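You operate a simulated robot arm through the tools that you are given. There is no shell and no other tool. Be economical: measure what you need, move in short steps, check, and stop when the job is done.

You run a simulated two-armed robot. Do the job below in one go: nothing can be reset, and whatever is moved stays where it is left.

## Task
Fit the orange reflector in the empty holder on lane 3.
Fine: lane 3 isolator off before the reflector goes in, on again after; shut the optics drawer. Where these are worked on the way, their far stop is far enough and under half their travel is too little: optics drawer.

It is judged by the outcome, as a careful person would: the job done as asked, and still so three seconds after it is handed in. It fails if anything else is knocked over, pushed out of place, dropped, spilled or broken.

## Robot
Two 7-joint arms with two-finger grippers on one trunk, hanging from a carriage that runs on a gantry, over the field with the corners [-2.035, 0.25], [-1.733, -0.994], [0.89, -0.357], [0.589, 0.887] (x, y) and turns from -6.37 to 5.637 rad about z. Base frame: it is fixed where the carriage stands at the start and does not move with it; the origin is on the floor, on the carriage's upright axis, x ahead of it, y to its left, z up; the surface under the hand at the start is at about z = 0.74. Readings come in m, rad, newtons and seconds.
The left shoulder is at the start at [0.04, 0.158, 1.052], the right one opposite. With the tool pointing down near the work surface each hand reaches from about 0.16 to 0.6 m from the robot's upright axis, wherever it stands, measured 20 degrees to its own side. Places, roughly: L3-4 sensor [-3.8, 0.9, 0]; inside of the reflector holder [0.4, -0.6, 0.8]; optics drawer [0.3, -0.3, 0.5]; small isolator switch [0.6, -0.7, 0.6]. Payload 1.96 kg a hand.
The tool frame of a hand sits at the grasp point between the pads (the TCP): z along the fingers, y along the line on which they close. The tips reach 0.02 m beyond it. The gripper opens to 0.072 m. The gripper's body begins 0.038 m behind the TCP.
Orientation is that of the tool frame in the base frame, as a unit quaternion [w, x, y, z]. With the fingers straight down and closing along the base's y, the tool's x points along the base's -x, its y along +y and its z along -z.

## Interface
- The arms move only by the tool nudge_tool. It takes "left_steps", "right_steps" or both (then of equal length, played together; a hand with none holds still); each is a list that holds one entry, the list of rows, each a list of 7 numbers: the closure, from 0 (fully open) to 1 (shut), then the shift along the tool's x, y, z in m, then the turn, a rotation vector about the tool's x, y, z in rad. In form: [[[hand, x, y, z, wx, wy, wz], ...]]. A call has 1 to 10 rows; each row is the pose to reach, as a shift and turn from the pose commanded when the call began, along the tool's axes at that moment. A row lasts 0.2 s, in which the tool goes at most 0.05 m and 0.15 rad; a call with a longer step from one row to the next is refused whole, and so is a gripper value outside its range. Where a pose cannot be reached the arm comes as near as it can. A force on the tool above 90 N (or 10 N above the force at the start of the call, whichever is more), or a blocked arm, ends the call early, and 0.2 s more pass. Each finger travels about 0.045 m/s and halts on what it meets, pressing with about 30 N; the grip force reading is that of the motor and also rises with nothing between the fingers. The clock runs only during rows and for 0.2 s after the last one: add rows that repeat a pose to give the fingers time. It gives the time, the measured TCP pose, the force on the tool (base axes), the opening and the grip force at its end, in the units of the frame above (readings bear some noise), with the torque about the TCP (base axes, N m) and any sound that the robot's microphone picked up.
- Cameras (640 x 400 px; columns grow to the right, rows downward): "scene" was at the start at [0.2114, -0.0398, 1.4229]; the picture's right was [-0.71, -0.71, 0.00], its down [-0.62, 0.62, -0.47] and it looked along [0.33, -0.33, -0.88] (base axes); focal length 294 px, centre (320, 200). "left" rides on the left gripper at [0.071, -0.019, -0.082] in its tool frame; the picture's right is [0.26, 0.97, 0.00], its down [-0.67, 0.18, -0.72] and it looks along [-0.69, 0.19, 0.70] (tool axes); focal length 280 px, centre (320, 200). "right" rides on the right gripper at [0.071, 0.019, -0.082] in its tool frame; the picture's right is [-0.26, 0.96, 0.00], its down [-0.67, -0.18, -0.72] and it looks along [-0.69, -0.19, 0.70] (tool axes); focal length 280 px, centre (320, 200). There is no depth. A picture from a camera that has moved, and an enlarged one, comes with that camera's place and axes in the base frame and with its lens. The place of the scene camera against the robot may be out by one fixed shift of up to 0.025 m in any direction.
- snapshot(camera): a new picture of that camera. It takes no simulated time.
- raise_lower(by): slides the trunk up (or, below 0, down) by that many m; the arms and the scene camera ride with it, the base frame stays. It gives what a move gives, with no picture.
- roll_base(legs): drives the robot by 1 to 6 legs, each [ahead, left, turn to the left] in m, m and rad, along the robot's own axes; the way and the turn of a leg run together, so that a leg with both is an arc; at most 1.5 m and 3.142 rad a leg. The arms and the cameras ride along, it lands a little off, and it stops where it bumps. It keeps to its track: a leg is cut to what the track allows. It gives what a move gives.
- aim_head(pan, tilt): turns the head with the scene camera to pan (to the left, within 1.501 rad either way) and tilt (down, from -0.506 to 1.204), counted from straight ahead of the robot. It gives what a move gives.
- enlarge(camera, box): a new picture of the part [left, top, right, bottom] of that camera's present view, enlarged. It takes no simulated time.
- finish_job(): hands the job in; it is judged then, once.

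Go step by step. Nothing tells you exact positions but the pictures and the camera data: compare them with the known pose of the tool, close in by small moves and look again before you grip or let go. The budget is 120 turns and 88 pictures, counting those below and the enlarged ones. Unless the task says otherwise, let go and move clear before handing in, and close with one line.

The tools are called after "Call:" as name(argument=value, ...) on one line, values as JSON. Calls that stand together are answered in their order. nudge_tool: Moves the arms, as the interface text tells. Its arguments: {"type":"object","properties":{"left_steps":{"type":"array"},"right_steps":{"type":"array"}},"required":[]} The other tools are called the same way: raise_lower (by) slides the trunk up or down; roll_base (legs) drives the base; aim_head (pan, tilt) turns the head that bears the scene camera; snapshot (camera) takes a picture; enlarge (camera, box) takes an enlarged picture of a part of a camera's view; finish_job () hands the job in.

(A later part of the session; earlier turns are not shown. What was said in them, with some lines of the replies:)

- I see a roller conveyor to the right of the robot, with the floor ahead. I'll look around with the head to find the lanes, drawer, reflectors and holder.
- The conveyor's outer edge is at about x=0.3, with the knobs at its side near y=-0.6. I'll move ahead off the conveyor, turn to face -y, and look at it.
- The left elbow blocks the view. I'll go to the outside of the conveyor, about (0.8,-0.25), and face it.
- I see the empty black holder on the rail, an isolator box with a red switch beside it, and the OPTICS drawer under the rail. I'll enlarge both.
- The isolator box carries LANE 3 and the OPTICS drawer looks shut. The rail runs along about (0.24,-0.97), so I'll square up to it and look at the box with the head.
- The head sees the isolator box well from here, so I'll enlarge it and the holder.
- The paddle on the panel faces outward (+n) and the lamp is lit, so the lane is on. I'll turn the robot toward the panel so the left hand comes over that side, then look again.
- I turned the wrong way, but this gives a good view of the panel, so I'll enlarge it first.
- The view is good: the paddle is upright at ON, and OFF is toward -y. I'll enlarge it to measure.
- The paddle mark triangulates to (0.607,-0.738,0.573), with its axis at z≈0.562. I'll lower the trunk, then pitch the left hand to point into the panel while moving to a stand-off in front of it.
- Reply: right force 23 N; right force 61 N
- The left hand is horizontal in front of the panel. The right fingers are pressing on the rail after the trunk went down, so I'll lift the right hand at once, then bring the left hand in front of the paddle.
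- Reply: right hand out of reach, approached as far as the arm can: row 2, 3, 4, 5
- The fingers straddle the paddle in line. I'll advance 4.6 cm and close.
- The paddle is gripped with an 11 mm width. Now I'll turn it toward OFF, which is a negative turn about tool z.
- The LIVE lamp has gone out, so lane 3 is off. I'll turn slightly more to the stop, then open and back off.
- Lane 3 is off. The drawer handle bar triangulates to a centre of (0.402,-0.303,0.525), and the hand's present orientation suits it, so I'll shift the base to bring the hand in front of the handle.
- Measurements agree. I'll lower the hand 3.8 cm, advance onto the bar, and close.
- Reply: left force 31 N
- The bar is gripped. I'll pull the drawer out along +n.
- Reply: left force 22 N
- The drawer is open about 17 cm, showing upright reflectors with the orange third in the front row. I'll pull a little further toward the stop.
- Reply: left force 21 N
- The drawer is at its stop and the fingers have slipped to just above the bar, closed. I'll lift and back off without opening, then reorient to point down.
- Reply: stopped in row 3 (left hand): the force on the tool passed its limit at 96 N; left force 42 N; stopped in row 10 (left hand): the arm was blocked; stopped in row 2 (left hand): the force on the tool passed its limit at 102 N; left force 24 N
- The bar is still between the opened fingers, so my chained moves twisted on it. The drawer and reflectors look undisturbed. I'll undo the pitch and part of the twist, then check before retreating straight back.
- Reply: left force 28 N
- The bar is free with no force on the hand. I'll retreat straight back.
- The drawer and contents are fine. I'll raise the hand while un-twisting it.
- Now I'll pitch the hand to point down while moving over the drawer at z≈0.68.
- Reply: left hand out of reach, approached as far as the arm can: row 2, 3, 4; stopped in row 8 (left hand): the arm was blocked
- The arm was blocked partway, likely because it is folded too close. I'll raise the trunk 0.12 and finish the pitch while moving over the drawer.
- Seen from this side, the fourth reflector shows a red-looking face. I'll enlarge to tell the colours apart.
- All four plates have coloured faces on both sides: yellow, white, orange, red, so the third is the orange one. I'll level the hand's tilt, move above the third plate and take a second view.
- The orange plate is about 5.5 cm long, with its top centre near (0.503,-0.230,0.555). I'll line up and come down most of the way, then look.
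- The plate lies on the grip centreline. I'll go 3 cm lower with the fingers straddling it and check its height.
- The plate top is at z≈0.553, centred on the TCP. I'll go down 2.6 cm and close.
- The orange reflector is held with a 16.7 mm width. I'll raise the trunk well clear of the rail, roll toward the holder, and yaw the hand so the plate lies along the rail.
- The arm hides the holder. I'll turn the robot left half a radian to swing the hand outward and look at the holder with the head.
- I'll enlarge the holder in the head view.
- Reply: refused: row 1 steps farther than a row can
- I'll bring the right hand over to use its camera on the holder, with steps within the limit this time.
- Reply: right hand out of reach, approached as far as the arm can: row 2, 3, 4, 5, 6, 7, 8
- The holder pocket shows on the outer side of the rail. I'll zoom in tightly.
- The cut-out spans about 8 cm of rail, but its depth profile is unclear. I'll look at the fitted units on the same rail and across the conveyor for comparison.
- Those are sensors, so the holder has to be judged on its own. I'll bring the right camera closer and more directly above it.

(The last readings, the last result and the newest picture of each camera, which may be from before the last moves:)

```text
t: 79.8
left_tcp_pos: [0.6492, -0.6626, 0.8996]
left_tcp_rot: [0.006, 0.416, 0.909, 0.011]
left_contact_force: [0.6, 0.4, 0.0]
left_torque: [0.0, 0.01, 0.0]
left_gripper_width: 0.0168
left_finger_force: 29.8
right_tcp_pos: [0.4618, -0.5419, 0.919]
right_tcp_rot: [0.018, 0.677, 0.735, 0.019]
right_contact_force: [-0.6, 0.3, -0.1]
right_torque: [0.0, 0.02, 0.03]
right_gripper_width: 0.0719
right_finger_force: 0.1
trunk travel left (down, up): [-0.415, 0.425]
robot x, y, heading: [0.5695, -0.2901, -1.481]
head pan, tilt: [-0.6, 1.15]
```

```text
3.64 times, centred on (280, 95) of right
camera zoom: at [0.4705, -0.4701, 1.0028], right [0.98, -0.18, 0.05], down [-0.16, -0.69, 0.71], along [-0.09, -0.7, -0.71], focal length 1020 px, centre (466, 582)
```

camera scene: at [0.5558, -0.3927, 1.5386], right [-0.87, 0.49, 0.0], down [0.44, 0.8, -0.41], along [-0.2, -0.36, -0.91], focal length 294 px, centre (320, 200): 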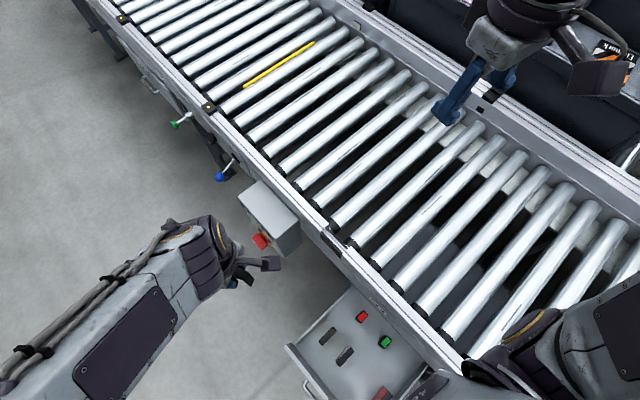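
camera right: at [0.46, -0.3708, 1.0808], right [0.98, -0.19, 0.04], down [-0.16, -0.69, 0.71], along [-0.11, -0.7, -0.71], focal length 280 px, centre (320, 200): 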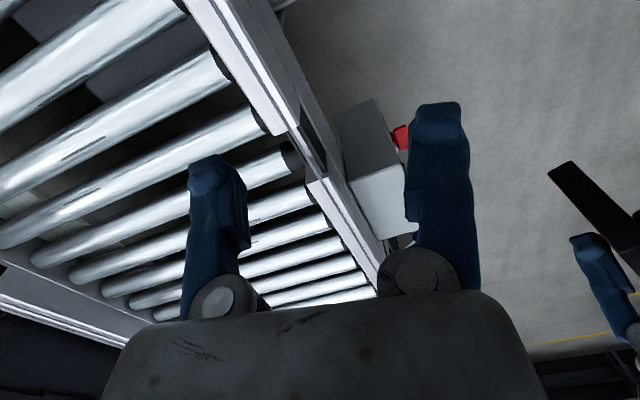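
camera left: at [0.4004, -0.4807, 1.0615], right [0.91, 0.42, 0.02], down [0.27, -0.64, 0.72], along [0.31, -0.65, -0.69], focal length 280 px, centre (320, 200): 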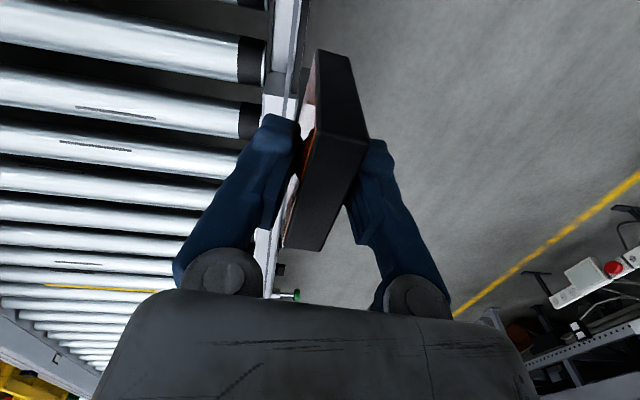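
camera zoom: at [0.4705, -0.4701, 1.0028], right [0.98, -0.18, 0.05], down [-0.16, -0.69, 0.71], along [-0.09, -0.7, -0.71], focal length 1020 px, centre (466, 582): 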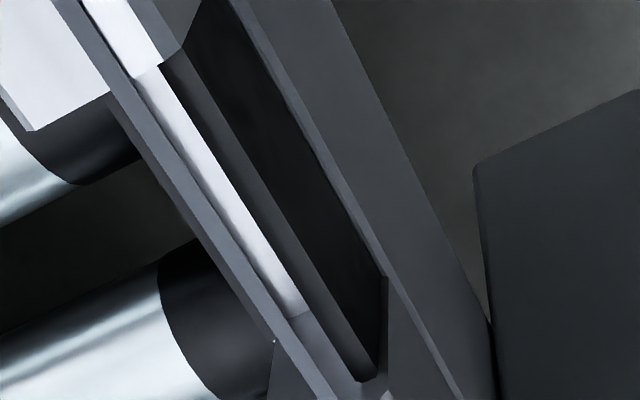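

Comparing the two right-camera views gives the pocket: outer wall top at z≈0.80, floor ≈0.75, about 25 mm wide and 75 mm long, centred near (0.411,-0.565). The plate (about 56×67×17 mm) fits upright. I'll raise the trunk, withdraw the right hand, then swing the left hand back.

Call:
raise_lower(by=0.08)

Call:
nudge_tool(right_steps=[[[0, 0, -0.02, -0.035, 0, 0, 0], [0, 0, -0.04, -0.07, 0, 0, 0], [0, 0, -0.06, -0.1, 0, 0, 0], [0, -0.01, -0.085, -0.13, 0, 0, 0], [0, -0.02, -0.11, -0.16, 0, 0, 0], [0, -0.03, -0.14, -0.19, 0, 0, 0]]])

Call:
roll_base(legs=[[0, 0, -0.55]])

```text
t: 80.9
left_tcp_pos: [0.6483, -0.6623, 0.9785]
left_tcp_rot: [0.006, 0.416, 0.909, 0.012]
left_contact_force: [-0.3, -0.7, -0.4]
left_torque: [0.0, 0.03, -0.01]
left_gripper_width: 0.0166
left_finger_force: 29.8
right_tcp_pos: [0.4621, -0.5419, 0.9993]
right_tcp_rot: [0.019, 0.676, 0.736, 0.019]
right_contact_force: [1.1, 0.6, 0.2]
right_torque: [-0.01, -0.03, -0.02]
right_gripper_width: 0.0716
right_finger_force: 0.0
trunk travel left (down, up): [-0.495, 0.345]
robot x, y, heading: [0.5731, -0.287, -1.481]
head pan, tilt: [-0.6, 1.15]
```

```text
t: 82.3
left_tcp_pos: [0.65, -0.6618, 0.9794]
left_tcp_rot: [0.005, 0.416, 0.909, 0.012]
left_contact_force: [0.0, 0.3, -0.4]
left_torque: [0.0, 0.02, 0.03]
left_gripper_width: 0.0167
left_finger_force: 29.3
right_tcp_pos: [0.3305, -0.6014, 1.1687]
right_tcp_rot: [0.016, 0.676, 0.737, 0.016]
right_contact_force: [-0.7, 0.5, 0.4]
right_torque: [0.0, 0.01, -0.01]
right_gripper_width: 0.0717
right_finger_force: 0.1
right hand out of reach, approached as far as the arm can: row 1, 6
trunk travel left (down, up): [-0.495, 0.345]
robot x, y, heading: [0.5752, -0.2879, -1.478]
head pan, tilt: [-0.6, 1.15]
```

```text
t: 84.3
left_tcp_pos: [0.44, -0.6461, 0.9802]
left_tcp_rot: [0.009, 0.65, 0.76, 0.01]
left_contact_force: [0.6, 0.2, -0.3]
left_torque: [0.01, -0.02, 0.01]
left_gripper_width: 0.0166
left_finger_force: 30.0
right_tcp_pos: [0.2017, -0.4265, 1.1685]
right_tcp_rot: [0.018, 0.852, 0.523, 0.011]
right_contact_force: [-0.4, 0.1, 0.6]
right_torque: [-0.01, -0.01, 0.01]
right_gripper_width: 0.0719
right_finger_force: 0.1
trunk travel left (down, up): [-0.495, 0.345]
robot x, y, heading: [0.5759, -0.2824, -2.034]
head pan, tilt: [-0.6, 1.15]
```

I'll correct yaw and tilt, move over the pocket centre at (0.411,-0.565), come down to z≈0.90 (plate bottom just above the rail), and look.

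Call:
nudge_tool(left_steps=[[[1, 0.04, -0.008, 0, 0.027, 0, -0.044], [1, 0.0845, -0.016, 0, 0.027, 0, -0.088], [1, 0.0845, -0.016, 0.03, 0.027, 0, -0.088], [1, 0.0845, -0.016, 0.06, 0.027, 0, -0.088], [1, 0.0845, -0.016, 0.075, 0.027, 0, -0.088]]])

Call:
snapshot(camera="left")

Call:
snapshot(camera="scene")

```text
t: 85.5
left_tcp_pos: [0.4125, -0.5656, 0.9064]
left_tcp_rot: [0.0, 0.615, 0.789, 0.0]
left_contact_force: [0.4, -0.2, -0.6]
left_torque: [0.02, -0.03, -0.02]
left_gripper_width: 0.0164
left_finger_force: 30.0
right_tcp_pos: [0.2013, -0.427, 1.1676]
right_tcp_rot: [0.019, 0.852, 0.523, 0.011]
right_contact_force: [-0.2, -0.1, 0.2]
right_torque: [-0.03, -0.01, 0.01]
right_gripper_width: 0.0718
right_finger_force: 0.0
trunk travel left (down, up): [-0.495, 0.345]
robot x, y, heading: [0.5708, -0.2844, -2.035]
head pan, tilt: [-0.6, 1.15]
```

```text
25 pictures are left
camera left: at [0.377, -0.501, 0.988], right [0.87, 0.49, 0.0], down [0.34, -0.61, 0.72], along [0.35, -0.62, -0.7], focal length 280 px, centre (320, 200)
```

left: 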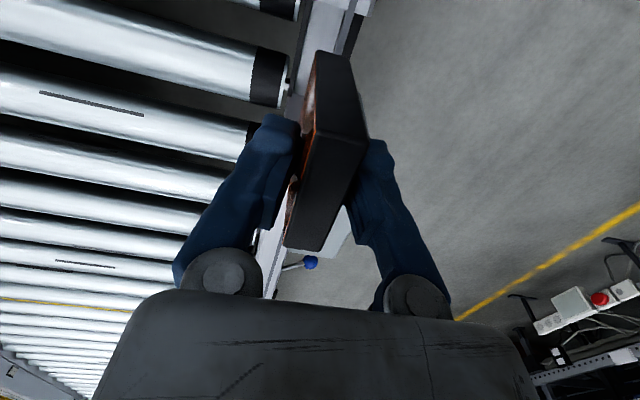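

```text
24 pictures are left
camera scene: at [0.4556, -0.4529, 1.5387], right [-0.49, 0.87, 0.0], down [0.8, 0.44, -0.41], along [-0.36, -0.2, -0.91], focal length 294 px, centre (320, 200)
```

scene: 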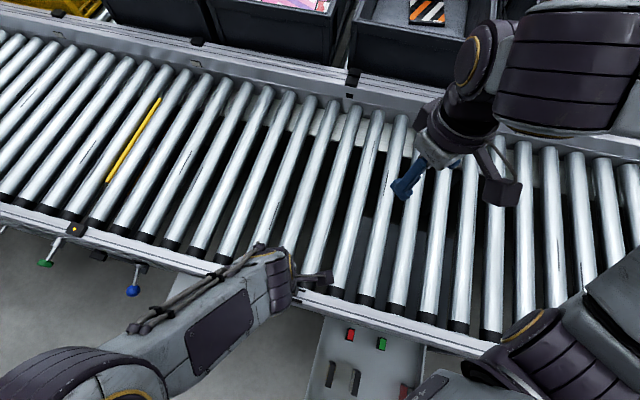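

I'll enlarge the region around the plate's lower end and the pocket.

Call:
enlarge(camera="left", box=[250, 0, 400, 120])

```text
3.33 times, centred on (325, 60) of left
camera zoom: at [0.377, -0.501, 0.988], right [0.87, 0.49, 0.0], down [0.34, -0.61, 0.72], along [0.35, -0.62, -0.7], focal length 935 px, centre (303, 667)
```

zoom: 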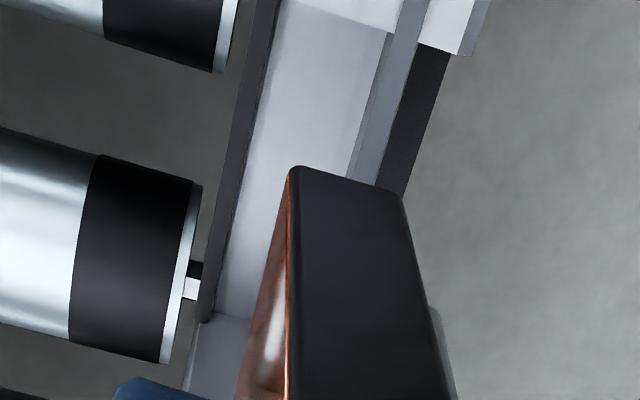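

The view shows the pocket floor clearly: n 0.2525–0.2767, t 0.618–0.688, and the plate is centred in n and 5 mm short in t. I'll shift 4 mm, then lower in stages and check the force.

Call:
nudge_tool(left_steps=[[[1, -0.004, 0, 0, 0, 0, 0], [1, -0.004, 0, 0.02, 0, 0, 0], [1, -0.004, 0, 0.035, 0, 0, 0], [1, -0.004, 0, 0.046, 0, 0, 0], [1, -0.004, 0, 0.056, 0, 0, 0]]])

Call:
enlarge(camera="left", box=[230, 0, 400, 140])

```text
t: 86.7
left_tcp_pos: [0.4139, -0.5686, 0.8505]
left_tcp_rot: [0.0, 0.615, 0.788, -0.002]
left_contact_force: [-1.3, 0.1, 0.0]
left_torque: [0.01, -0.03, -0.01]
left_gripper_width: 0.0167
left_finger_force: 30.0
right_tcp_pos: [0.2027, -0.4264, 1.1674]
right_tcp_rot: [0.019, 0.852, 0.523, 0.01]
right_contact_force: [0.6, 0.6, -0.3]
right_torque: [-0.03, 0.04, 0.01]
right_gripper_width: 0.0721
right_finger_force: 0.1
trunk travel left (down, up): [-0.495, 0.345]
robot x, y, heading: [0.5794, -0.2864, -2.037]
head pan, tilt: [-0.6, 1.15]
```

```text
2.86 times, centred on (315, 70) of left
camera zoom: at [0.3782, -0.5039, 0.9318], right [0.87, 0.49, 0.0], down [0.34, -0.61, 0.72], along [0.35, -0.63, -0.7], focal length 801 px, centre (334, 571)
```

zoom: 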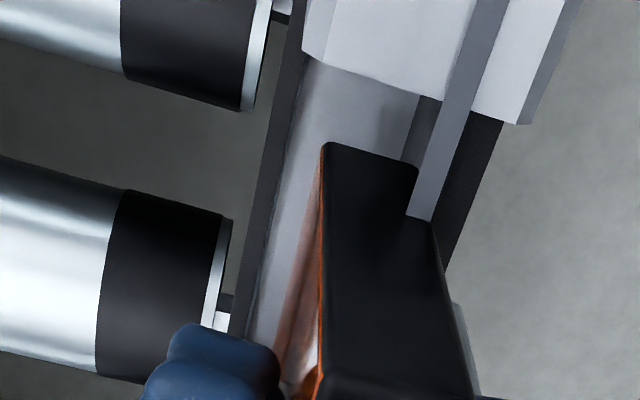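

The plate's lower end is inside the notch with no contact force. I'll continue down to where the fingertips come close to the outer wall's top.

Call:
nudge_tool(left_steps=[[[1, 0, 0, 0.01, 0, 0, 0], [1, 0, 0, 0.018, 0, 0, 0], [1, 0, 0, 0.024, 0, 0, 0]]])

Call:
enlarge(camera="left", box=[230, 0, 400, 140])

```text
t: 87.5
left_tcp_pos: [0.4131, -0.5689, 0.8249]
left_tcp_rot: [-0.001, 0.616, 0.787, -0.001]
left_contact_force: [0.0, -0.5, -0.7]
left_torque: [-0.01, -0.01, 0.01]
left_gripper_width: 0.0167
left_finger_force: 29.9
right_tcp_pos: [0.202, -0.4269, 1.1685]
right_tcp_rot: [0.019, 0.852, 0.523, 0.01]
right_contact_force: [0.1, -0.1, -0.7]
right_torque: [-0.01, 0.0, 0.02]
right_gripper_width: 0.0719
right_finger_force: 0.0
trunk travel left (down, up): [-0.495, 0.345]
robot x, y, heading: [0.5739, -0.2861, -2.037]
head pan, tilt: [-0.6, 1.15]
```

```text
2.86 times, centred on (315, 70) of left
camera zoom: at [0.3776, -0.5043, 0.9077], right [0.87, 0.49, 0.0], down [0.34, -0.61, 0.72], along [0.35, -0.62, -0.7], focal length 801 px, centre (334, 571)
```

zoom: 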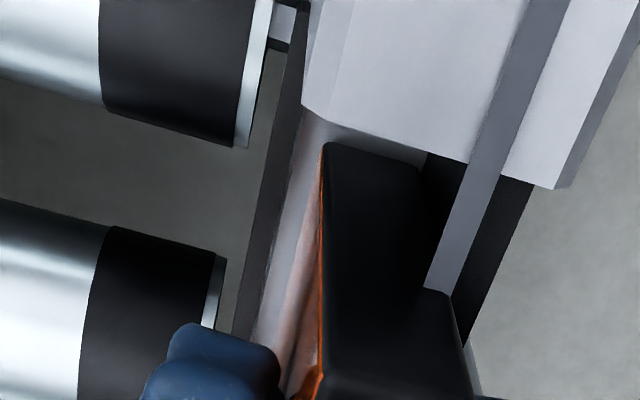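

No contact yet. I'll go on in small steps, watching for the floor or finger contact.

Call:
nudge_tool(left_steps=[[[1, 0, 0, 0.003, 0, 0, 0], [1, 0, 0, 0.006, 0, 0, 0]]])

Call:
nudge_tool(left_steps=[[[1, 0, 0, 0.003, 0, 0, 0], [1, 0, 0, 0.005, 0, 0, 0]]])

```text
t: 88.1
left_tcp_pos: [0.4124, -0.5694, 0.8186]
left_tcp_rot: [-0.001, 0.616, 0.788, -0.002]
left_contact_force: [0.7, 1.7, 19.7]
left_torque: [0.67, 0.11, -0.04]
left_gripper_width: 0.0167
left_finger_force: 30.0
right_tcp_pos: [0.2006, -0.4268, 1.1691]
right_tcp_rot: [0.018, 0.852, 0.523, 0.01]
right_contact_force: [0.3, 0.2, -0.2]
right_torque: [0.01, 0.0, -0.01]
right_gripper_width: 0.0722
right_finger_force: 0.1
trunk travel left (down, up): [-0.495, 0.345]
robot x, y, heading: [0.5721, -0.2863, -2.033]
head pan, tilt: [-0.6, 1.15]
```

```text
t: 88.7
left_tcp_pos: [0.4129, -0.5697, 0.8172]
left_tcp_rot: [-0.001, 0.615, 0.789, -0.002]
left_contact_force: [10.4, 11.3, 88.9]
left_torque: [0.47, -1.12, 0.06]
left_gripper_width: 0.0166
left_finger_force: 30.1
right_tcp_pos: [0.2034, -0.428, 1.1705]
right_tcp_rot: [0.019, 0.852, 0.524, 0.01]
right_contact_force: [-0.2, -0.6, 0.3]
right_torque: [0.01, 0.0, 0.02]
right_gripper_width: 0.0721
right_finger_force: 0.0
trunk travel left (down, up): [-0.495, 0.345]
robot x, y, heading: [0.5728, -0.2864, -2.033]
head pan, tilt: [-0.6, 1.15]
```

Contact comes first near one end of the plate, then on the outer finger at the wall's top. I'll relieve the load slightly, then let go gently and look.

Call:
nudge_tool(left_steps=[[[1, 0, 0, -0.006, 0, 0, 0], [0.7, 0, 0, -0.006, 0, 0, 0], [0.6, 0, 0, -0.006, 0, 0, 0], [0.6, 0, 0, -0.006, 0, 0, 0]]])

Call:
enlarge(camera="left", box=[230, 0, 430, 250])

```text
t: 89.7
left_tcp_pos: [0.414, -0.5689, 0.8184]
left_tcp_rot: [0.0, 0.614, 0.789, 0.0]
left_contact_force: [0.7, -0.4, -0.5]
left_torque: [-0.01, -0.01, 0.03]
left_gripper_width: 0.0284
left_finger_force: 0.1
right_tcp_pos: [0.2023, -0.4278, 1.1685]
right_tcp_rot: [0.019, 0.852, 0.523, 0.01]
right_contact_force: [0.3, -0.7, 0.1]
right_torque: [0.04, -0.04, -0.01]
right_gripper_width: 0.072
right_finger_force: 0.1
trunk travel left (down, up): [-0.495, 0.345]
robot x, y, heading: [0.5739, -0.2902, -2.03]
head pan, tilt: [-0.6, 1.15]
```

```text
1.60 times, centred on (330, 125) of left
camera zoom: at [0.3788, -0.5046, 0.9015], right [0.87, 0.49, 0.0], down [0.34, -0.61, 0.72], along [0.35, -0.62, -0.7], focal length 449 px, centre (304, 320)
```

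zoom: 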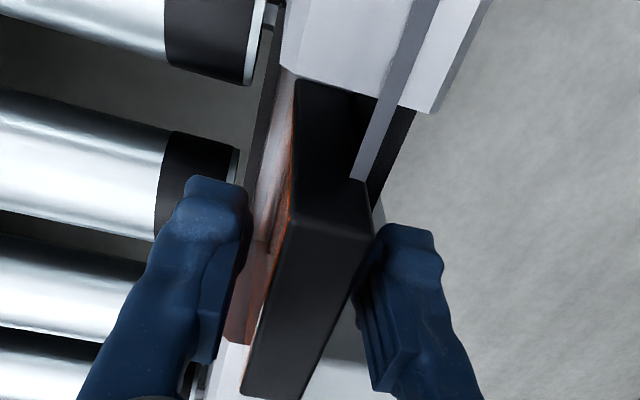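

The plate stands upright in the holder, free of the fingers. I'll lift straight up and check how it sits.

Call:
nudge_tool(left_steps=[[[0.6, 0, 0, -0.02, 0, 0, 0], [0.6, 0, 0, -0.05, 0, 0, 0], [0.6, 0, 0, -0.08, 0, 0, 0], [0.6, 0, 0, -0.11, 0, 0, 0]]])

Call:
snapshot(camera="left")

```text
t: 90.7
left_tcp_pos: [0.4157, -0.5677, 0.9311]
left_tcp_rot: [0.0, 0.615, 0.788, -0.001]
left_contact_force: [0.0, 0.5, -0.8]
left_torque: [-0.01, 0.01, 0.0]
left_gripper_width: 0.0288
left_finger_force: 0.2
right_tcp_pos: [0.2019, -0.4259, 1.168]
right_tcp_rot: [0.019, 0.852, 0.524, 0.011]
right_contact_force: [0.4, 0.6, 0.3]
right_torque: [0.0, 0.0, -0.02]
right_gripper_width: 0.0721
right_finger_force: 0.0
trunk travel left (down, up): [-0.495, 0.345]
robot x, y, heading: [0.5745, -0.2916, -2.037]
head pan, tilt: [-0.6, 1.15]
```

```text
19 pictures are left
camera left: at [0.3798, -0.5038, 1.013], right [0.87, 0.49, 0.0], down [0.34, -0.61, 0.72], along [0.35, -0.63, -0.7], focal length 280 px, centre (320, 200)
```

left: 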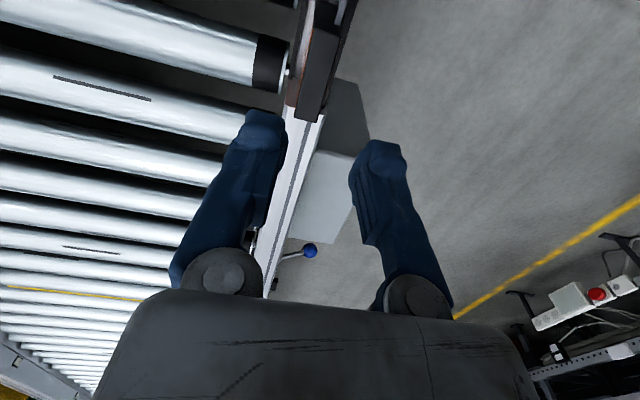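

The plate stands upright and aligned. I'll close the fingers and press gently on its top to make sure it is bottomed.

Call:
nudge_tool(left_steps=[[[1, 0, -0.002, 0, 0, 0, 0], [1, 0, -0.002, 0.03, 0, 0, 0], [1, 0, -0.002, 0.06, 0, 0, 0], [1, 0, -0.002, 0.078, 0, 0, 0], [1, 0, -0.002, 0.084, 0, 0, 0]]])

Call:
nudge_tool(left_steps=[[[1, 0, 0, 0.003, 0, 0, 0], [1, 0, 0, 0.005, 0, 0, 0]]])

```text
t: 91.9
left_tcp_pos: [0.4103, -0.5674, 0.8463]
left_tcp_rot: [-0.001, 0.616, 0.788, -0.002]
left_contact_force: [4.4, 6.7, 42.9]
left_torque: [0.13, -0.23, 0.03]
left_gripper_width: 0.0058
left_finger_force: 29.0
right_tcp_pos: [0.2006, -0.427, 1.1697]
right_tcp_rot: [0.018, 0.852, 0.523, 0.011]
right_contact_force: [-0.2, 0.6, -0.7]
right_torque: [-0.02, 0.0, 0.01]
right_gripper_width: 0.072
right_finger_force: 0.0
trunk travel left (down, up): [-0.495, 0.345]
robot x, y, heading: [0.5721, -0.2857, -2.03]
head pan, tilt: [-0.6, 1.15]
```

```text
t: 92.3
left_tcp_pos: [0.409, -0.5685, 0.8461]
left_tcp_rot: [-0.004, 0.615, 0.788, -0.002]
left_contact_force: [7.1, 7.9, 62.4]
left_torque: [0.24, -0.48, 0.0]
left_gripper_width: 0.006
left_finger_force: 29.5
right_tcp_pos: [0.2024, -0.427, 1.1688]
right_tcp_rot: [0.019, 0.852, 0.523, 0.01]
right_contact_force: [0.0, 0.1, 0.3]
right_torque: [-0.02, 0.02, -0.01]
right_gripper_width: 0.072
right_finger_force: 0.1
trunk travel left (down, up): [-0.495, 0.345]
robot x, y, heading: [0.5733, -0.2898, -2.034]
head pan, tilt: [-0.6, 1.15]
stopped in row 2 (left hand): the force on the tool passed its limit at 102 N (the readings are from after the stop); the commanded pose is now the measured one
```

The top stays at z≈0.826 under firm pressure, so the plate is on the pocket floor. I'll lift off and check from above.

Call:
nudge_tool(left_steps=[[[1, 0, 0, -0.03, 0, 0, 0], [1, 0, 0, -0.07, 0, 0, 0], [1, 0, 0, -0.11, 0, 0, 0], [1, 0, 0, -0.13, 0, 0, 0]]])

Call:
enlarge(camera="left", box=[250, 0, 400, 130])

```text
t: 93.3
left_tcp_pos: [0.4128, -0.5666, 0.9745]
left_tcp_rot: [-0.002, 0.616, 0.788, 0.0]
left_contact_force: [-0.9, 0.2, -1.0]
left_torque: [-0.02, 0.0, -0.01]
left_gripper_width: 0.0002
left_finger_force: 30.2
right_tcp_pos: [0.2016, -0.4268, 1.1679]
right_tcp_rot: [0.019, 0.852, 0.523, 0.01]
right_contact_force: [-0.5, 1.0, 0.1]
right_torque: [-0.04, 0.0, -0.01]
right_gripper_width: 0.0719
right_finger_force: 0.0
trunk travel left (down, up): [-0.495, 0.345]
robot x, y, heading: [0.5776, -0.2867, -2.036]
head pan, tilt: [-0.6, 1.15]
```

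```text
3.08 times, centred on (325, 65) of left
camera zoom: at [0.3773, -0.504, 1.0575], right [0.87, 0.49, 0.0], down [0.34, -0.61, 0.71], along [0.35, -0.62, -0.7], focal length 863 px, centre (305, 615)
```

zoom: 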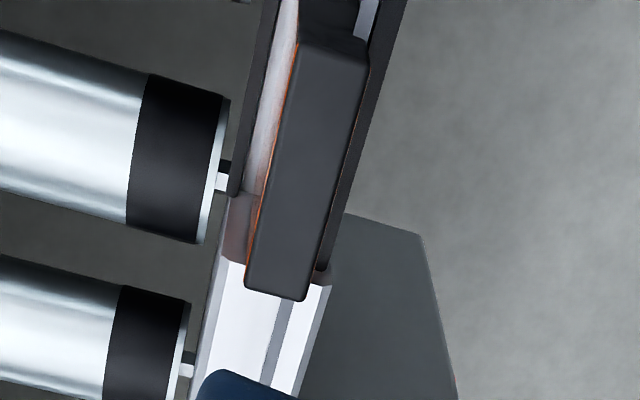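

The orange reflector is seated in the holder. Next I'll shut the drawer. First I'll raise the left hand and yaw it back, then drive to the drawer and lower the trunk a little.

Call:
nudge_tool(left_steps=[[[1, 0, 0, -0.015, 0, 0, 0.15], [1, 0, 0, -0.03, 0, 0, 0.3], [1, 0, 0, -0.045, 0, 0, 0.45], [1, 0, 0, -0.06, 0, 0, 0.6], [1, 0, 0, -0.075, 0, 0, 0.75], [1, 0, 0, -0.09, 0, 0, 0.9], [1, 0, 0, -0.105, 0, 0, 1.05], [1, 0, 0, -0.12, 0, 0, 1.2], [1, 0, 0, -0.135, 0, 0, 1.35], [1, 0, 0, -0.15, 0, 0, 1.5]]])

Call:
roll_base(legs=[[-0.4, -0.13, 0]])

```text
t: 95.5
left_tcp_pos: [0.4108, -0.5673, 1.1252]
left_tcp_rot: [-0.002, 0.988, 0.156, -0.003]
left_contact_force: [-0.3, -0.4, 0.4]
left_torque: [-0.01, 0.02, -0.02]
left_gripper_width: 0.0
left_finger_force: 29.9
right_tcp_pos: [0.2027, -0.4265, 1.1682]
right_tcp_rot: [0.018, 0.852, 0.523, 0.01]
right_contact_force: [0.3, 0.4, 0.6]
right_torque: [0.01, -0.02, -0.01]
right_gripper_width: 0.0721
right_finger_force: 0.1
trunk travel left (down, up): [-0.495, 0.345]
robot x, y, heading: [0.5726, -0.2843, -2.033]
head pan, tilt: [-0.6, 1.15]
```

```text
t: 98.1
left_tcp_pos: [0.4736, -0.1467, 1.1262]
left_tcp_rot: [-0.001, 0.987, 0.159, -0.003]
left_contact_force: [-0.2, 0.3, 0.6]
left_torque: [0.01, -0.01, 0.01]
left_gripper_width: 0.0001
left_finger_force: 29.6
right_tcp_pos: [0.2638, -0.0064, 1.1679]
right_tcp_rot: [0.018, 0.851, 0.525, 0.01]
right_contact_force: [0.3, -0.4, -0.8]
right_torque: [0.02, 0.06, 0.01]
right_gripper_width: 0.0718
right_finger_force: 0.0
trunk travel left (down, up): [-0.495, 0.345]
robot x, y, heading: [0.63, 0.1324, -2.03]
head pan, tilt: [-0.6, 1.15]
```

I'll shift the left hand out to the start of the earlier good pitching pose, lift the right hand for clearance, then lower the trunk 0.2.

Call:
nudge_tool(left_steps=[[[1, 0.03, -0.005, 0, 0, 0, 0.03], [1, 0.06, -0.01, 0, 0, 0, 0.06], [1, 0.095, -0.0156, 0, 0, 0, 0.076]]], right_steps=[[[0, 0, 0, -0.03, 0, 0, 0], [0, 0, 0, -0.07, 0, 0, 0], [0, 0, 0, -0.11, 0, 0, 0]]])

Call:
raise_lower(by=-0.2)

```text
t: 98.9
left_tcp_pos: [0.5574, -0.1003, 1.1228]
left_tcp_rot: [0.0, 0.993, 0.121, -0.003]
left_contact_force: [1.2, 0.9, -0.3]
left_torque: [0.02, -0.01, -0.01]
left_gripper_width: 0.0
left_finger_force: 29.0
right_tcp_pos: [0.2393, -0.0429, 1.2625]
right_tcp_rot: [0.02, 0.851, 0.525, 0.011]
right_contact_force: [0.6, -0.4, -0.1]
right_torque: [-0.02, -0.01, 0.0]
right_gripper_width: 0.0721
right_finger_force: 0.1
right hand out of reach, approached as far as the arm can: row 1, 2, 3
trunk travel left (down, up): [-0.495, 0.345]
robot x, y, heading: [0.6335, 0.134, -2.034]
head pan, tilt: [-0.6, 1.15]
```

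```text
t: 101.1
left_tcp_pos: [0.5579, -0.1011, 0.923]
left_tcp_rot: [-0.001, 0.993, 0.121, -0.003]
left_contact_force: [0.7, -0.3, 0.0]
left_torque: [0.01, -0.01, 0.02]
left_gripper_width: 0.0
left_finger_force: 29.4
right_tcp_pos: [0.2387, -0.0434, 1.0619]
right_tcp_rot: [0.018, 0.851, 0.526, 0.01]
right_contact_force: [-0.4, -0.1, -0.2]
right_torque: [-0.01, 0.03, -0.02]
right_gripper_width: 0.0722
right_finger_force: 0.0
trunk travel left (down, up): [-0.295, 0.545]
robot x, y, heading: [0.6321, 0.1366, -2.032]
head pan, tilt: [-0.6, 1.15]
```

Now I'll pitch the hand to point at the drawer front, using the same path that worked before.

Call:
nudge_tool(left_steps=[[[1, -0.008, 0.016, 0.012, 0, -0.15, 0], [1, -0.016, 0.032, 0.024, 0, -0.3, 0], [1, -0.024, 0.048, 0.036, 0, -0.45, 0], [1, -0.032, 0.064, 0.048, 0, -0.6, 0], [1, -0.04, 0.08, 0.06, 0, -0.75, 0], [1, -0.048, 0.096, 0.07, 0, -0.9, 0], [1, -0.056, 0.112, 0.08, 0, -1.05, 0], [1, -0.064, 0.128, 0.09, 0, -1.2, 0], [1, -0.072, 0.144, 0.1, 0, -1.35, 0], [1, -0.08, 0.16, 0.1, 0, -1.5, 0]]])

```text
t: 103.3
left_tcp_pos: [0.5173, -0.2766, 0.8224]
left_tcp_rot: [0.084, 0.724, 0.091, -0.679]
left_contact_force: [0.3, 1.2, 0.8]
left_torque: [-0.04, 0.0, -0.01]
left_gripper_width: 0.0
left_finger_force: 29.7
right_tcp_pos: [0.2383, -0.0439, 1.0634]
right_tcp_rot: [0.018, 0.851, 0.524, 0.011]
right_contact_force: [-1.3, -1.3, -0.3]
right_torque: [-0.03, -0.01, 0.02]
right_gripper_width: 0.0719
right_finger_force: 0.1
trunk travel left (down, up): [-0.295, 0.545]
robot x, y, heading: [0.636, 0.1361, -2.035]
head pan, tilt: [-0.6, 1.15]
```

The hand is horizontal. I'll back it out in front of the open drawer, lower the trunk, and take a look.

Call:
nudge_tool(left_steps=[[[1, 0, 0, -0.04, 0, -0.05, 0], [1, 0, 0, -0.08, 0, -0.07, 0], [1, 0, 0, -0.12, 0, -0.07, 0], [1, 0, 0, -0.15, 0, -0.07, 0], [1, 0, 0, -0.18, 0, -0.07, 0]]])

Call:
raise_lower(by=-0.17)

Call:
aim_head(pan=0, tilt=1.0)

Call:
snapshot(camera="scene")

```text
t: 104.5
left_tcp_pos: [0.6924, -0.2309, 0.8352]
left_tcp_rot: [-0.086, -0.7, -0.087, 0.704]
left_contact_force: [0.1, 0.3, -0.2]
left_torque: [0.01, -0.02, -0.03]
left_gripper_width: 0.0
left_finger_force: 29.9
right_tcp_pos: [0.2392, -0.0433, 1.0618]
right_tcp_rot: [0.018, 0.851, 0.524, 0.011]
right_contact_force: [-0.2, -0.5, -0.4]
right_torque: [0.03, -0.02, -0.02]
right_gripper_width: 0.072
right_finger_force: 0.0
trunk travel left (down, up): [-0.295, 0.545]
robot x, y, heading: [0.6351, 0.1349, -2.027]
head pan, tilt: [-0.6, 1.15]
```

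```text
t: 106.4
left_tcp_pos: [0.6921, -0.2308, 0.6655]
left_tcp_rot: [-0.085, -0.7, -0.086, 0.704]
left_contact_force: [0.1, -0.3, 0.5]
left_torque: [0.02, 0.02, -0.01]
left_gripper_width: 0.0
left_finger_force: 29.5
right_tcp_pos: [0.238, -0.0433, 0.8923]
right_tcp_rot: [0.018, 0.851, 0.525, 0.01]
right_contact_force: [0.0, 0.2, 0.1]
right_torque: [0.03, -0.02, 0.01]
right_gripper_width: 0.0721
right_finger_force: 0.1
trunk travel left (down, up): [-0.125, 0.715]
robot x, y, heading: [0.6366, 0.1324, -2.028]
head pan, tilt: [-0.6, 1.15]
```

```text
t: 107.4
left_tcp_pos: [0.6925, -0.2308, 0.6649]
left_tcp_rot: [-0.084, -0.7, -0.086, 0.704]
left_contact_force: [-0.4, -0.2, 0.3]
left_torque: [0.0, -0.03, 0.0]
left_gripper_width: 0.0002
left_finger_force: 29.4
right_tcp_pos: [0.2381, -0.0436, 0.8924]
right_tcp_rot: [0.018, 0.851, 0.525, 0.01]
right_contact_force: [0.6, -0.2, -0.2]
right_torque: [0.03, -0.02, 0.0]
right_gripper_width: 0.0719
right_finger_force: 0.2
trunk travel left (down, up): [-0.125, 0.715]
robot x, y, heading: [0.6344, 0.1375, -2.033]
head pan, tilt: [0.0, 1.0]
```

```text
17 pictures are left
camera scene: at [0.5389, -0.0651, 1.1783], right [-0.9, 0.44, 0.0], down [0.37, 0.75, -0.54], along [-0.24, -0.48, -0.84], focal length 294 px, centre (320, 200)
```

scene: 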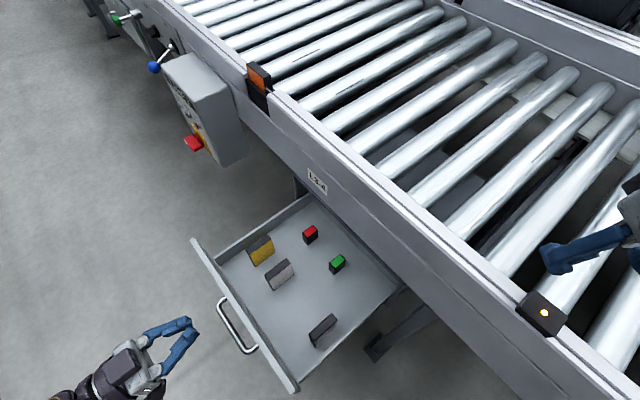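

The reflector shows orange in the holder. I'll zoom on it to check that it sits square.

Call:
enlarge(camera="scene", box=[220, 40, 300, 120])

```text
5.00 times, centred on (260, 80) of scene
camera zoom: at [0.5389, -0.0651, 1.1783], right [-0.9, 0.44, 0.0], down [0.37, 0.75, -0.54], along [-0.24, -0.48, -0.84], focal length 1469 px, centre (620, 800)
```

zoom: 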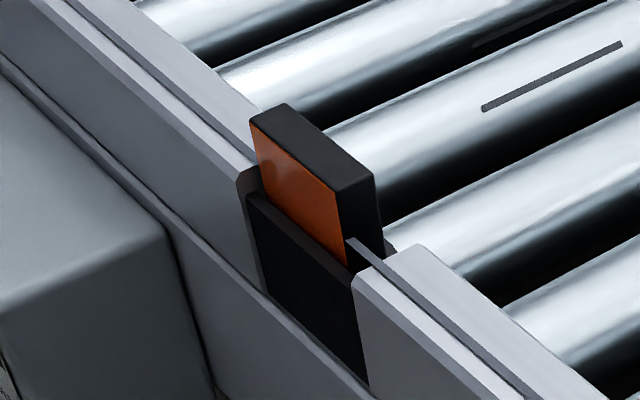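

It is upright and seated in the pocket. Now I'll lower the hand to above the handle bar and push the drawer panel in.

Call:
nudge_tool(left_steps=[[[1, 0.04, 0, 0, 0, 0, 0], [1, 0.08, 0, 0, 0, 0, 0], [1, 0.1, 0, 0.02, 0, 0, 0], [1, 0.1, 0, 0.05, 0, 0, 0]]])

Call:
enlarge(camera="scene", box=[80, 200, 340, 400])

```text
t: 108.4
left_tcp_pos: [0.6404, -0.2433, 0.5643]
left_tcp_rot: [-0.085, -0.7, -0.087, 0.704]
left_contact_force: [0.0, -0.9, 0.1]
left_torque: [-0.04, -0.03, 0.01]
left_gripper_width: 0.0
left_finger_force: 29.1
right_tcp_pos: [0.2385, -0.0435, 0.8929]
right_tcp_rot: [0.018, 0.851, 0.524, 0.01]
right_contact_force: [0.0, -0.1, 0.2]
right_torque: [0.0, 0.01, 0.0]
right_gripper_width: 0.0718
right_finger_force: 0.1
trunk travel left (down, up): [-0.125, 0.715]
robot x, y, heading: [0.6343, 0.1369, -2.027]
head pan, tilt: [0.0, 1.0]
```

```text
2.00 times, centred on (210, 300) of scene
camera zoom: at [0.5381, -0.0652, 1.1784], right [-0.9, 0.44, 0.0], down [0.37, 0.75, -0.54], along [-0.24, -0.48, -0.84], focal length 588 px, centre (540, 0)
```

zoom: 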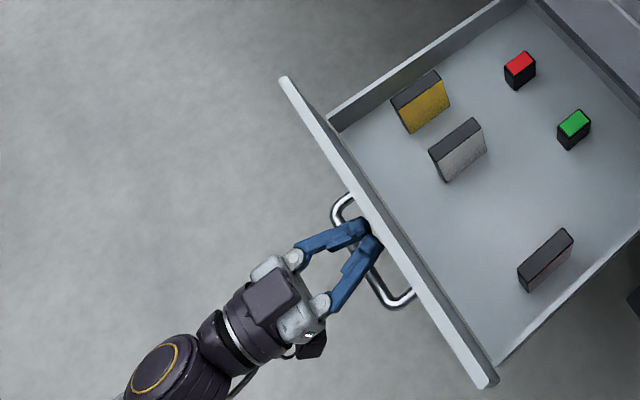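

The fingertips are just at the panel above the bar. I'll push smoothly.

Call:
nudge_tool(left_steps=[[[1, 0, 0, 0.015, 0, 0, 0], [1, 0, 0, 0.035, 0, 0, 0], [1, 0, 0, 0.06, 0, 0, 0], [1, 0, 0, 0.085, 0, 0, 0], [1, 0, 0, 0.11, 0, 0, 0], [1, 0, 0, 0.135, 0, 0, 0], [1, 0, 0, 0.16, 0, 0, 0], [1, 0, 0, 0.185, 0, 0, 0], [1, 0, 0, 0.21, 0, 0, 0], [1, 0, 0, 0.23, 0, 0, 0]]])

Call:
nudge_tool(left_steps=[[[1, 0, 0, 0.01, 0, 0, 0], [1, 0, 0, 0.018, 0, 0, 0], [1, 0, 0, 0.026, 0, 0, 0], [1, 0, 0, 0.034, 0, 0, 0]]])

Call:
snapshot(camera="scene")

```text
t: 110.6
left_tcp_pos: [0.4179, -0.2977, 0.566]
left_tcp_rot: [-0.085, -0.7, -0.086, 0.704]
left_contact_force: [-0.9, 0.3, 0.5]
left_torque: [0.03, 0.0, -0.02]
left_gripper_width: 0.0002
left_finger_force: 29.5
right_tcp_pos: [0.2369, -0.0429, 0.8923]
right_tcp_rot: [0.018, 0.851, 0.524, 0.01]
right_contact_force: [-1.8, -0.1, -0.9]
right_torque: [0.0, 0.01, 0.03]
right_gripper_width: 0.0719
right_finger_force: 0.1
trunk travel left (down, up): [-0.125, 0.715]
robot x, y, heading: [0.634, 0.138, -2.03]
head pan, tilt: [0.0, 1.0]
```

```text
t: 111.6
left_tcp_pos: [0.3942, -0.3057, 0.5646]
left_tcp_rot: [-0.085, -0.701, -0.087, 0.703]
left_contact_force: [19.9, 7.2, 7.9]
left_torque: [-0.06, 0.12, -0.09]
left_gripper_width: 0.0061
left_finger_force: 29.7
right_tcp_pos: [0.2439, -0.0422, 0.8903]
right_tcp_rot: [0.019, 0.851, 0.525, 0.013]
right_contact_force: [0.1, -0.2, -0.3]
right_torque: [0.01, -0.03, 0.0]
right_gripper_width: 0.0719
right_finger_force: 0.1
trunk travel left (down, up): [-0.125, 0.715]
robot x, y, heading: [0.6339, 0.1322, -2.032]
head pan, tilt: [0.0, 1.0]
```

```text
14 pictures are left
camera scene: at [0.5433, -0.0641, 1.178], right [-0.9, 0.44, 0.0], down [0.37, 0.76, -0.54], along [-0.24, -0.48, -0.84], focal length 294 px, centre (320, 200)
```

scene: 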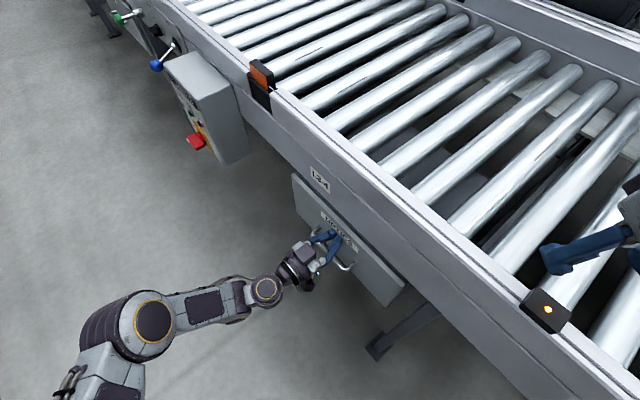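

The drawer looks shut. I'll press a few millimetres more to confirm the stop, then back away.

Call:
nudge_tool(left_steps=[[[1, 0, 0, 0.006, 0, 0, 0], [1, 0, 0, 0.008, 0, 0, 0]]])

Call:
nudge_tool(left_steps=[[[1, 0, 0, -0.03, 0, 0, 0], [1, 0, 0, -0.07, 0, 0, 0], [0.5, 0, 0, -0.11, 0, 0, 0], [0, 0, 0, -0.13, 0, 0, 0], [0, 0, 0, -0.13, 0, 0, 0]]])

Call:
enlarge(camera="scene", box=[180, 140, 440, 340])

```text
t: 112.2
left_tcp_pos: [0.3925, -0.3063, 0.5627]
left_tcp_rot: [0.085, 0.703, 0.087, -0.701]
left_contact_force: [42.1, 12.4, 16.1]
left_torque: [0.2, 0.32, -0.1]
left_gripper_width: 0.0059
left_finger_force: 29.8
right_tcp_pos: [0.2499, -0.0419, 0.8891]
right_tcp_rot: [0.02, 0.85, 0.526, 0.015]
right_contact_force: [-0.3, -0.5, 0.3]
right_torque: [-0.01, 0.0, -0.01]
right_gripper_width: 0.072
right_finger_force: 0.0
trunk travel left (down, up): [-0.125, 0.715]
robot x, y, heading: [0.6341, 0.1318, -2.03]
head pan, tilt: [0.0, 1.0]
```

```text
t: 113.4
left_tcp_pos: [0.503, -0.2805, 0.566]
left_tcp_rot: [-0.086, -0.7, -0.087, 0.703]
left_contact_force: [-0.5, -0.3, 0.2]
left_torque: [0.0, -0.01, -0.02]
left_gripper_width: 0.0686
left_finger_force: 0.1
right_tcp_pos: [0.2372, -0.0442, 0.8927]
right_tcp_rot: [0.019, 0.851, 0.525, 0.01]
right_contact_force: [-0.4, -0.3, -0.2]
right_torque: [0.0, 0.03, -0.02]
right_gripper_width: 0.0718
right_finger_force: 0.1
trunk travel left (down, up): [-0.125, 0.715]
robot x, y, heading: [0.6371, 0.1361, -2.031]
head pan, tilt: [0.0, 1.0]
```

```text
2.00 times, centred on (310, 240) of scene
camera zoom: at [0.5383, -0.0653, 1.1784], right [-0.9, 0.44, 0.0], down [0.37, 0.75, -0.54], along [-0.24, -0.48, -0.84], focal length 588 px, centre (340, 120)
```

zoom: 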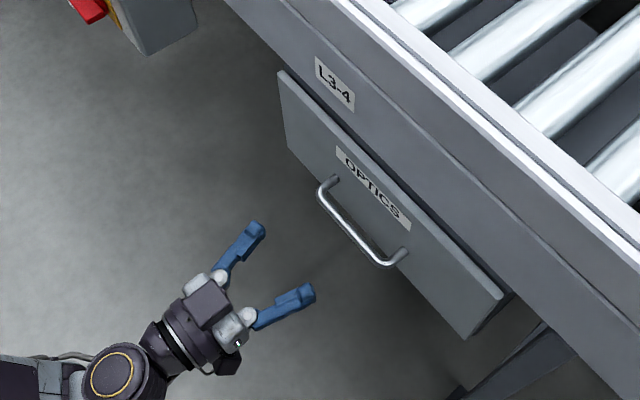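

The drawer is shut, matching its original picture. Next I'll rotate the hand so its fingers close vertically (the paddle now lies flat), and roll back in front of the isolator.

Call:
nudge_tool(left_steps=[[[0, 0, 0, -0.02, 0, 0, -0.15], [0, 0, 0, -0.02, 0, 0, -0.3], [0, 0, 0, -0.02, 0, 0, -0.45], [0, 0, 0, -0.02, 0, 0, -0.6], [0, 0, 0, -0.02, 0, 0, -0.75], [0, 0, 0, -0.02, 0, 0, -0.9], [0, 0, 0, -0.02, 0, 0, -1.05], [0, 0, 0, -0.02, 0, 0, -1.2], [0, 0, 0, -0.02, 0, 0, -1.35], [0, 0, 0, -0.02, 0, 0, -1.5]]])

Call:
roll_base(legs=[[0.304, 0.369, 0]])

Call:
enlarge(camera="scene", box=[200, 120, 440, 320])

```text
t: 115.6
left_tcp_pos: [0.5251, -0.2717, 0.5657]
left_tcp_rot: [0.418, -0.453, -0.541, 0.572]
left_contact_force: [0.1, -0.3, 0.9]
left_torque: [-0.04, -0.02, -0.01]
left_gripper_width: 0.0719
left_finger_force: 0.1
right_tcp_pos: [0.2376, -0.0439, 0.8931]
right_tcp_rot: [0.018, 0.851, 0.525, 0.01]
right_contact_force: [-0.5, -1.1, -0.9]
right_torque: [-0.01, 0.02, 0.02]
right_gripper_width: 0.072
right_finger_force: 0.1
trunk travel left (down, up): [-0.125, 0.715]
robot x, y, heading: [0.6333, 0.1353, -2.029]
head pan, tilt: [0.0, 1.0]
```

```text
t: 118.5
left_tcp_pos: [0.7094, -0.7168, 0.5661]
left_tcp_rot: [0.419, -0.455, -0.54, 0.571]
left_contact_force: [-0.6, 1.0, -0.2]
left_torque: [0.02, 0.01, 0.03]
left_gripper_width: 0.0722
left_finger_force: 0.0
right_tcp_pos: [0.4242, -0.4871, 0.8921]
right_tcp_rot: [0.019, 0.852, 0.523, 0.01]
right_contact_force: [0.1, 0.0, 0.4]
right_torque: [0.03, 0.0, 0.01]
right_gripper_width: 0.0719
right_finger_force: 0.0
trunk travel left (down, up): [-0.125, 0.715]
robot x, y, heading: [0.8227, -0.3087, -2.039]
head pan, tilt: [0.0, 1.0]
```

```text
2.00 times, centred on (320, 220) of scene
camera zoom: at [0.7244, -0.5104, 1.1784], right [-0.89, 0.45, 0.0], down [0.38, 0.75, -0.54], along [-0.24, -0.48, -0.84], focal length 588 px, centre (320, 160)
```

zoom: 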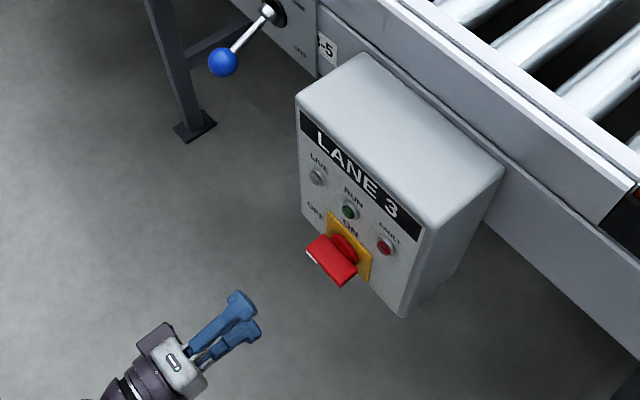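

The hand is lined up with the flat paddle. I'll advance and grip it.

Call:
nudge_tool(left_steps=[[[0, 0.004, 0.004, 0.03, 0, 0, -0.06], [0, 0.0045, 0.005, 0.07, 0, 0, -0.06], [0, 0.0045, 0.005, 0.105, 0, 0, -0.06], [0.5, 0.0045, 0.005, 0.105, 0, 0, -0.06], [1, 0.0045, 0.005, 0.105, 0, 0, -0.06], [1, 0.0045, 0.005, 0.105, 0, 0, -0.06], [1, 0.0045, 0.005, 0.105, 0, 0, -0.06], [1, 0.0045, 0.005, 0.105, 0, 0, -0.06]]])

Call:
enlarge(camera="scene", box=[200, 120, 440, 320])

```text
t: 120.3
left_tcp_pos: [0.603, -0.7376, 0.5604]
left_tcp_rot: [0.435, -0.439, -0.553, 0.558]
left_contact_force: [-3.3, -2.1, -11.8]
left_torque: [0.02, -0.11, -0.05]
left_gripper_width: 0.0116
left_finger_force: 34.2
right_tcp_pos: [0.4233, -0.4873, 0.892]
right_tcp_rot: [0.018, 0.852, 0.523, 0.01]
right_contact_force: [0.0, -0.2, -0.4]
right_torque: [0.01, 0.02, 0.01]
right_gripper_width: 0.0719
right_finger_force: 0.0
trunk travel left (down, up): [-0.125, 0.715]
robot x, y, heading: [0.8183, -0.306, -2.036]
head pan, tilt: [0.0, 1.0]
```

```text
2.00 times, centred on (320, 220) of scene
camera zoom: at [0.7239, -0.5103, 1.1782], right [-0.89, 0.45, 0.0], down [0.38, 0.75, -0.54], along [-0.24, -0.48, -0.84], focal length 588 px, centre (320, 160)
```

zoom: 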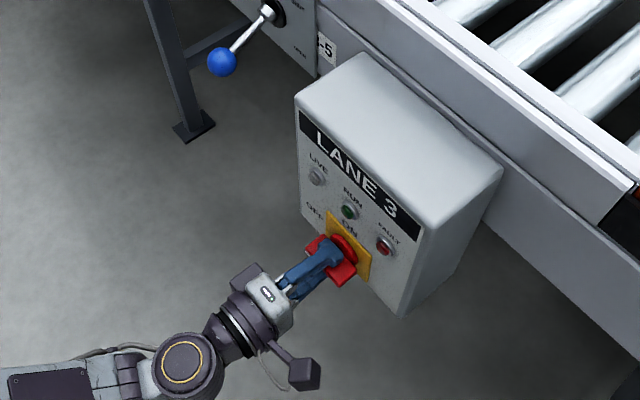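

The paddle is gripped. I'll turn it back to ON.

Call:
nudge_tool(left_steps=[[[1, 0, 0, 0, 0, 0, 0.15], [1, 0, 0, 0, 0, 0, 0.3], [1, 0, 0, 0, 0, 0, 0.45], [1, 0, 0, 0, 0, 0, 0.6], [1, 0, 0, 0, 0, 0, 0.75], [1, 0, 0, 0, 0, 0, 0.9], [1, 0, 0, 0, 0, 0, 1.05], [1, 0, 0, 0, 0, 0, 1.2], [1, 0, 0, 0, 0, 0, 1.35], [1, 0, 0, 0, 0, 0, 1.5]]])

Call:
nudge_tool(left_steps=[[[1, 0, 0, 0, 0, 0, 0.06], [1, 0, 0, 0, 0, 0, 0.09], [1, 0, 0, 0, 0, 0, 0.09]]])

Call:
enlarge(camera="scene", box=[200, 120, 440, 320])

```text
t: 122.5
left_tcp_pos: [0.6029, -0.7357, 0.5621]
left_tcp_rot: [-0.062, -0.696, -0.104, 0.708]
left_contact_force: [-8.0, 6.9, 10.2]
left_torque: [0.13, -0.4, -0.13]
left_gripper_width: 0.0114
left_finger_force: 38.8
right_tcp_pos: [0.4218, -0.4856, 0.8931]
right_tcp_rot: [0.018, 0.853, 0.522, 0.01]
right_contact_force: [-1.1, 0.7, 0.6]
right_torque: [-0.01, 0.01, -0.01]
right_gripper_width: 0.072
right_finger_force: 0.0
trunk travel left (down, up): [-0.125, 0.715]
robot x, y, heading: [0.824, -0.3136, -2.039]
head pan, tilt: [0.0, 1.0]
```

```text
t: 123.3
left_tcp_pos: [0.6037, -0.7366, 0.5619]
left_tcp_rot: [-0.092, -0.7, -0.073, 0.705]
left_contact_force: [-4.6, 12.0, 26.1]
left_torque: [0.09, 0.52, -0.13]
left_gripper_width: 0.0115
left_finger_force: 39.0
right_tcp_pos: [0.4223, -0.4853, 0.8929]
right_tcp_rot: [0.018, 0.852, 0.522, 0.009]
right_contact_force: [1.4, 0.6, -1.0]
right_torque: [0.0, -0.03, 0.0]
right_gripper_width: 0.0721
right_finger_force: 0.0
trunk travel left (down, up): [-0.125, 0.715]
robot x, y, heading: [0.8224, -0.3111, -2.042]
head pan, tilt: [0.0, 1.0]
```

```text
2.00 times, centred on (320, 220) of scene
camera zoom: at [0.7228, -0.5092, 1.1785], right [-0.89, 0.45, 0.0], down [0.38, 0.75, -0.54], along [-0.24, -0.48, -0.84], focal length 588 px, centre (320, 160)
```

zoom: 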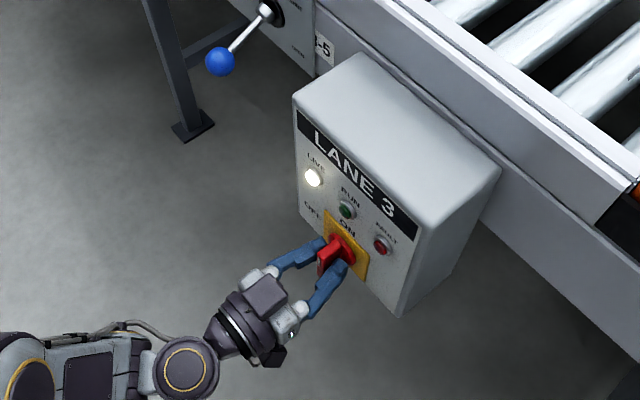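

The LIVE lamp is lit again, so lane 3 is on. I'll let go, back off, and take a final check of the whole scene.

Call:
nudge_tool(left_steps=[[[0, 0, 0, 0, 0, 0, 0], [0, 0, 0, 0, 0, 0, 0], [0, 0, 0, 0, 0, 0, 0], [0, 0, 0, 0, 0, 0, 0], [0, 0, 0, -0.03, 0, 0, 0], [0, 0, 0, -0.07, 0, 0, 0], [0, 0, 0, -0.11, 0, 0, 0]]])

Call:
snapshot(camera="scene")

Call:
enlarge(camera="scene", box=[420, 170, 580, 290])

```text
t: 124.9
left_tcp_pos: [0.7152, -0.713, 0.5574]
left_tcp_rot: [-0.093, -0.702, -0.073, 0.702]
left_contact_force: [-0.4, 0.0, -0.1]
left_torque: [-0.01, -0.01, 0.01]
left_gripper_width: 0.0717
left_finger_force: 0.0
right_tcp_pos: [0.4258, -0.4862, 0.8909]
right_tcp_rot: [0.018, 0.852, 0.523, 0.012]
right_contact_force: [-0.6, 0.4, -0.4]
right_torque: [-0.02, 0.03, 0.02]
right_gripper_width: 0.0722
right_finger_force: 0.0
trunk travel left (down, up): [-0.125, 0.715]
robot x, y, heading: [0.8184, -0.3131, -2.04]
head pan, tilt: [0.0, 1.0]
```

```text
9 pictures are left
camera scene: at [0.7254, -0.5099, 1.1782], right [-0.89, 0.45, 0.0], down [0.38, 0.75, -0.54], along [-0.24, -0.48, -0.84], focal length 294 px, centre (320, 200)
```

scene: 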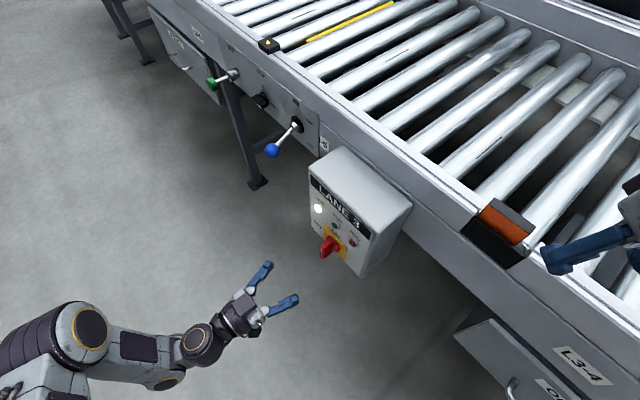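

```text
3.33 times, centred on (500, 230) of scene
camera zoom: at [0.7254, -0.5099, 1.1782], right [-0.89, 0.45, 0.0], down [0.38, 0.75, -0.54], along [-0.24, -0.48, -0.84], focal length 979 px, centre (-280, 100)
```

zoom: 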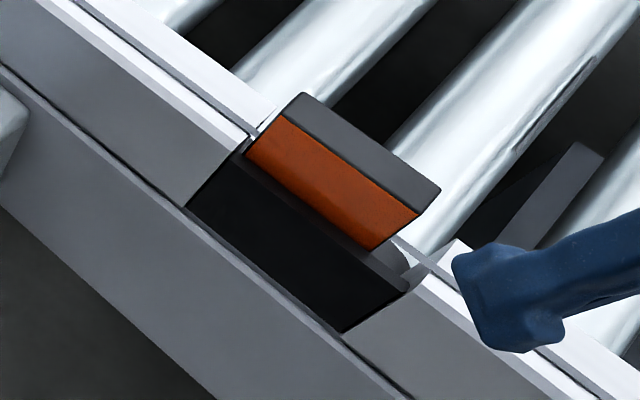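

The orange reflector is seated, the lane 3 isolator is on with its lamp lit, the drawer is shut, and both hands are clear, so I'm handing in.

Call:
finish_job()

```text
The job is handed in.
```

The orange reflector is in the lane 3 holder. The isolator was switched off before it went in and on again after, and the optics drawer is shut.
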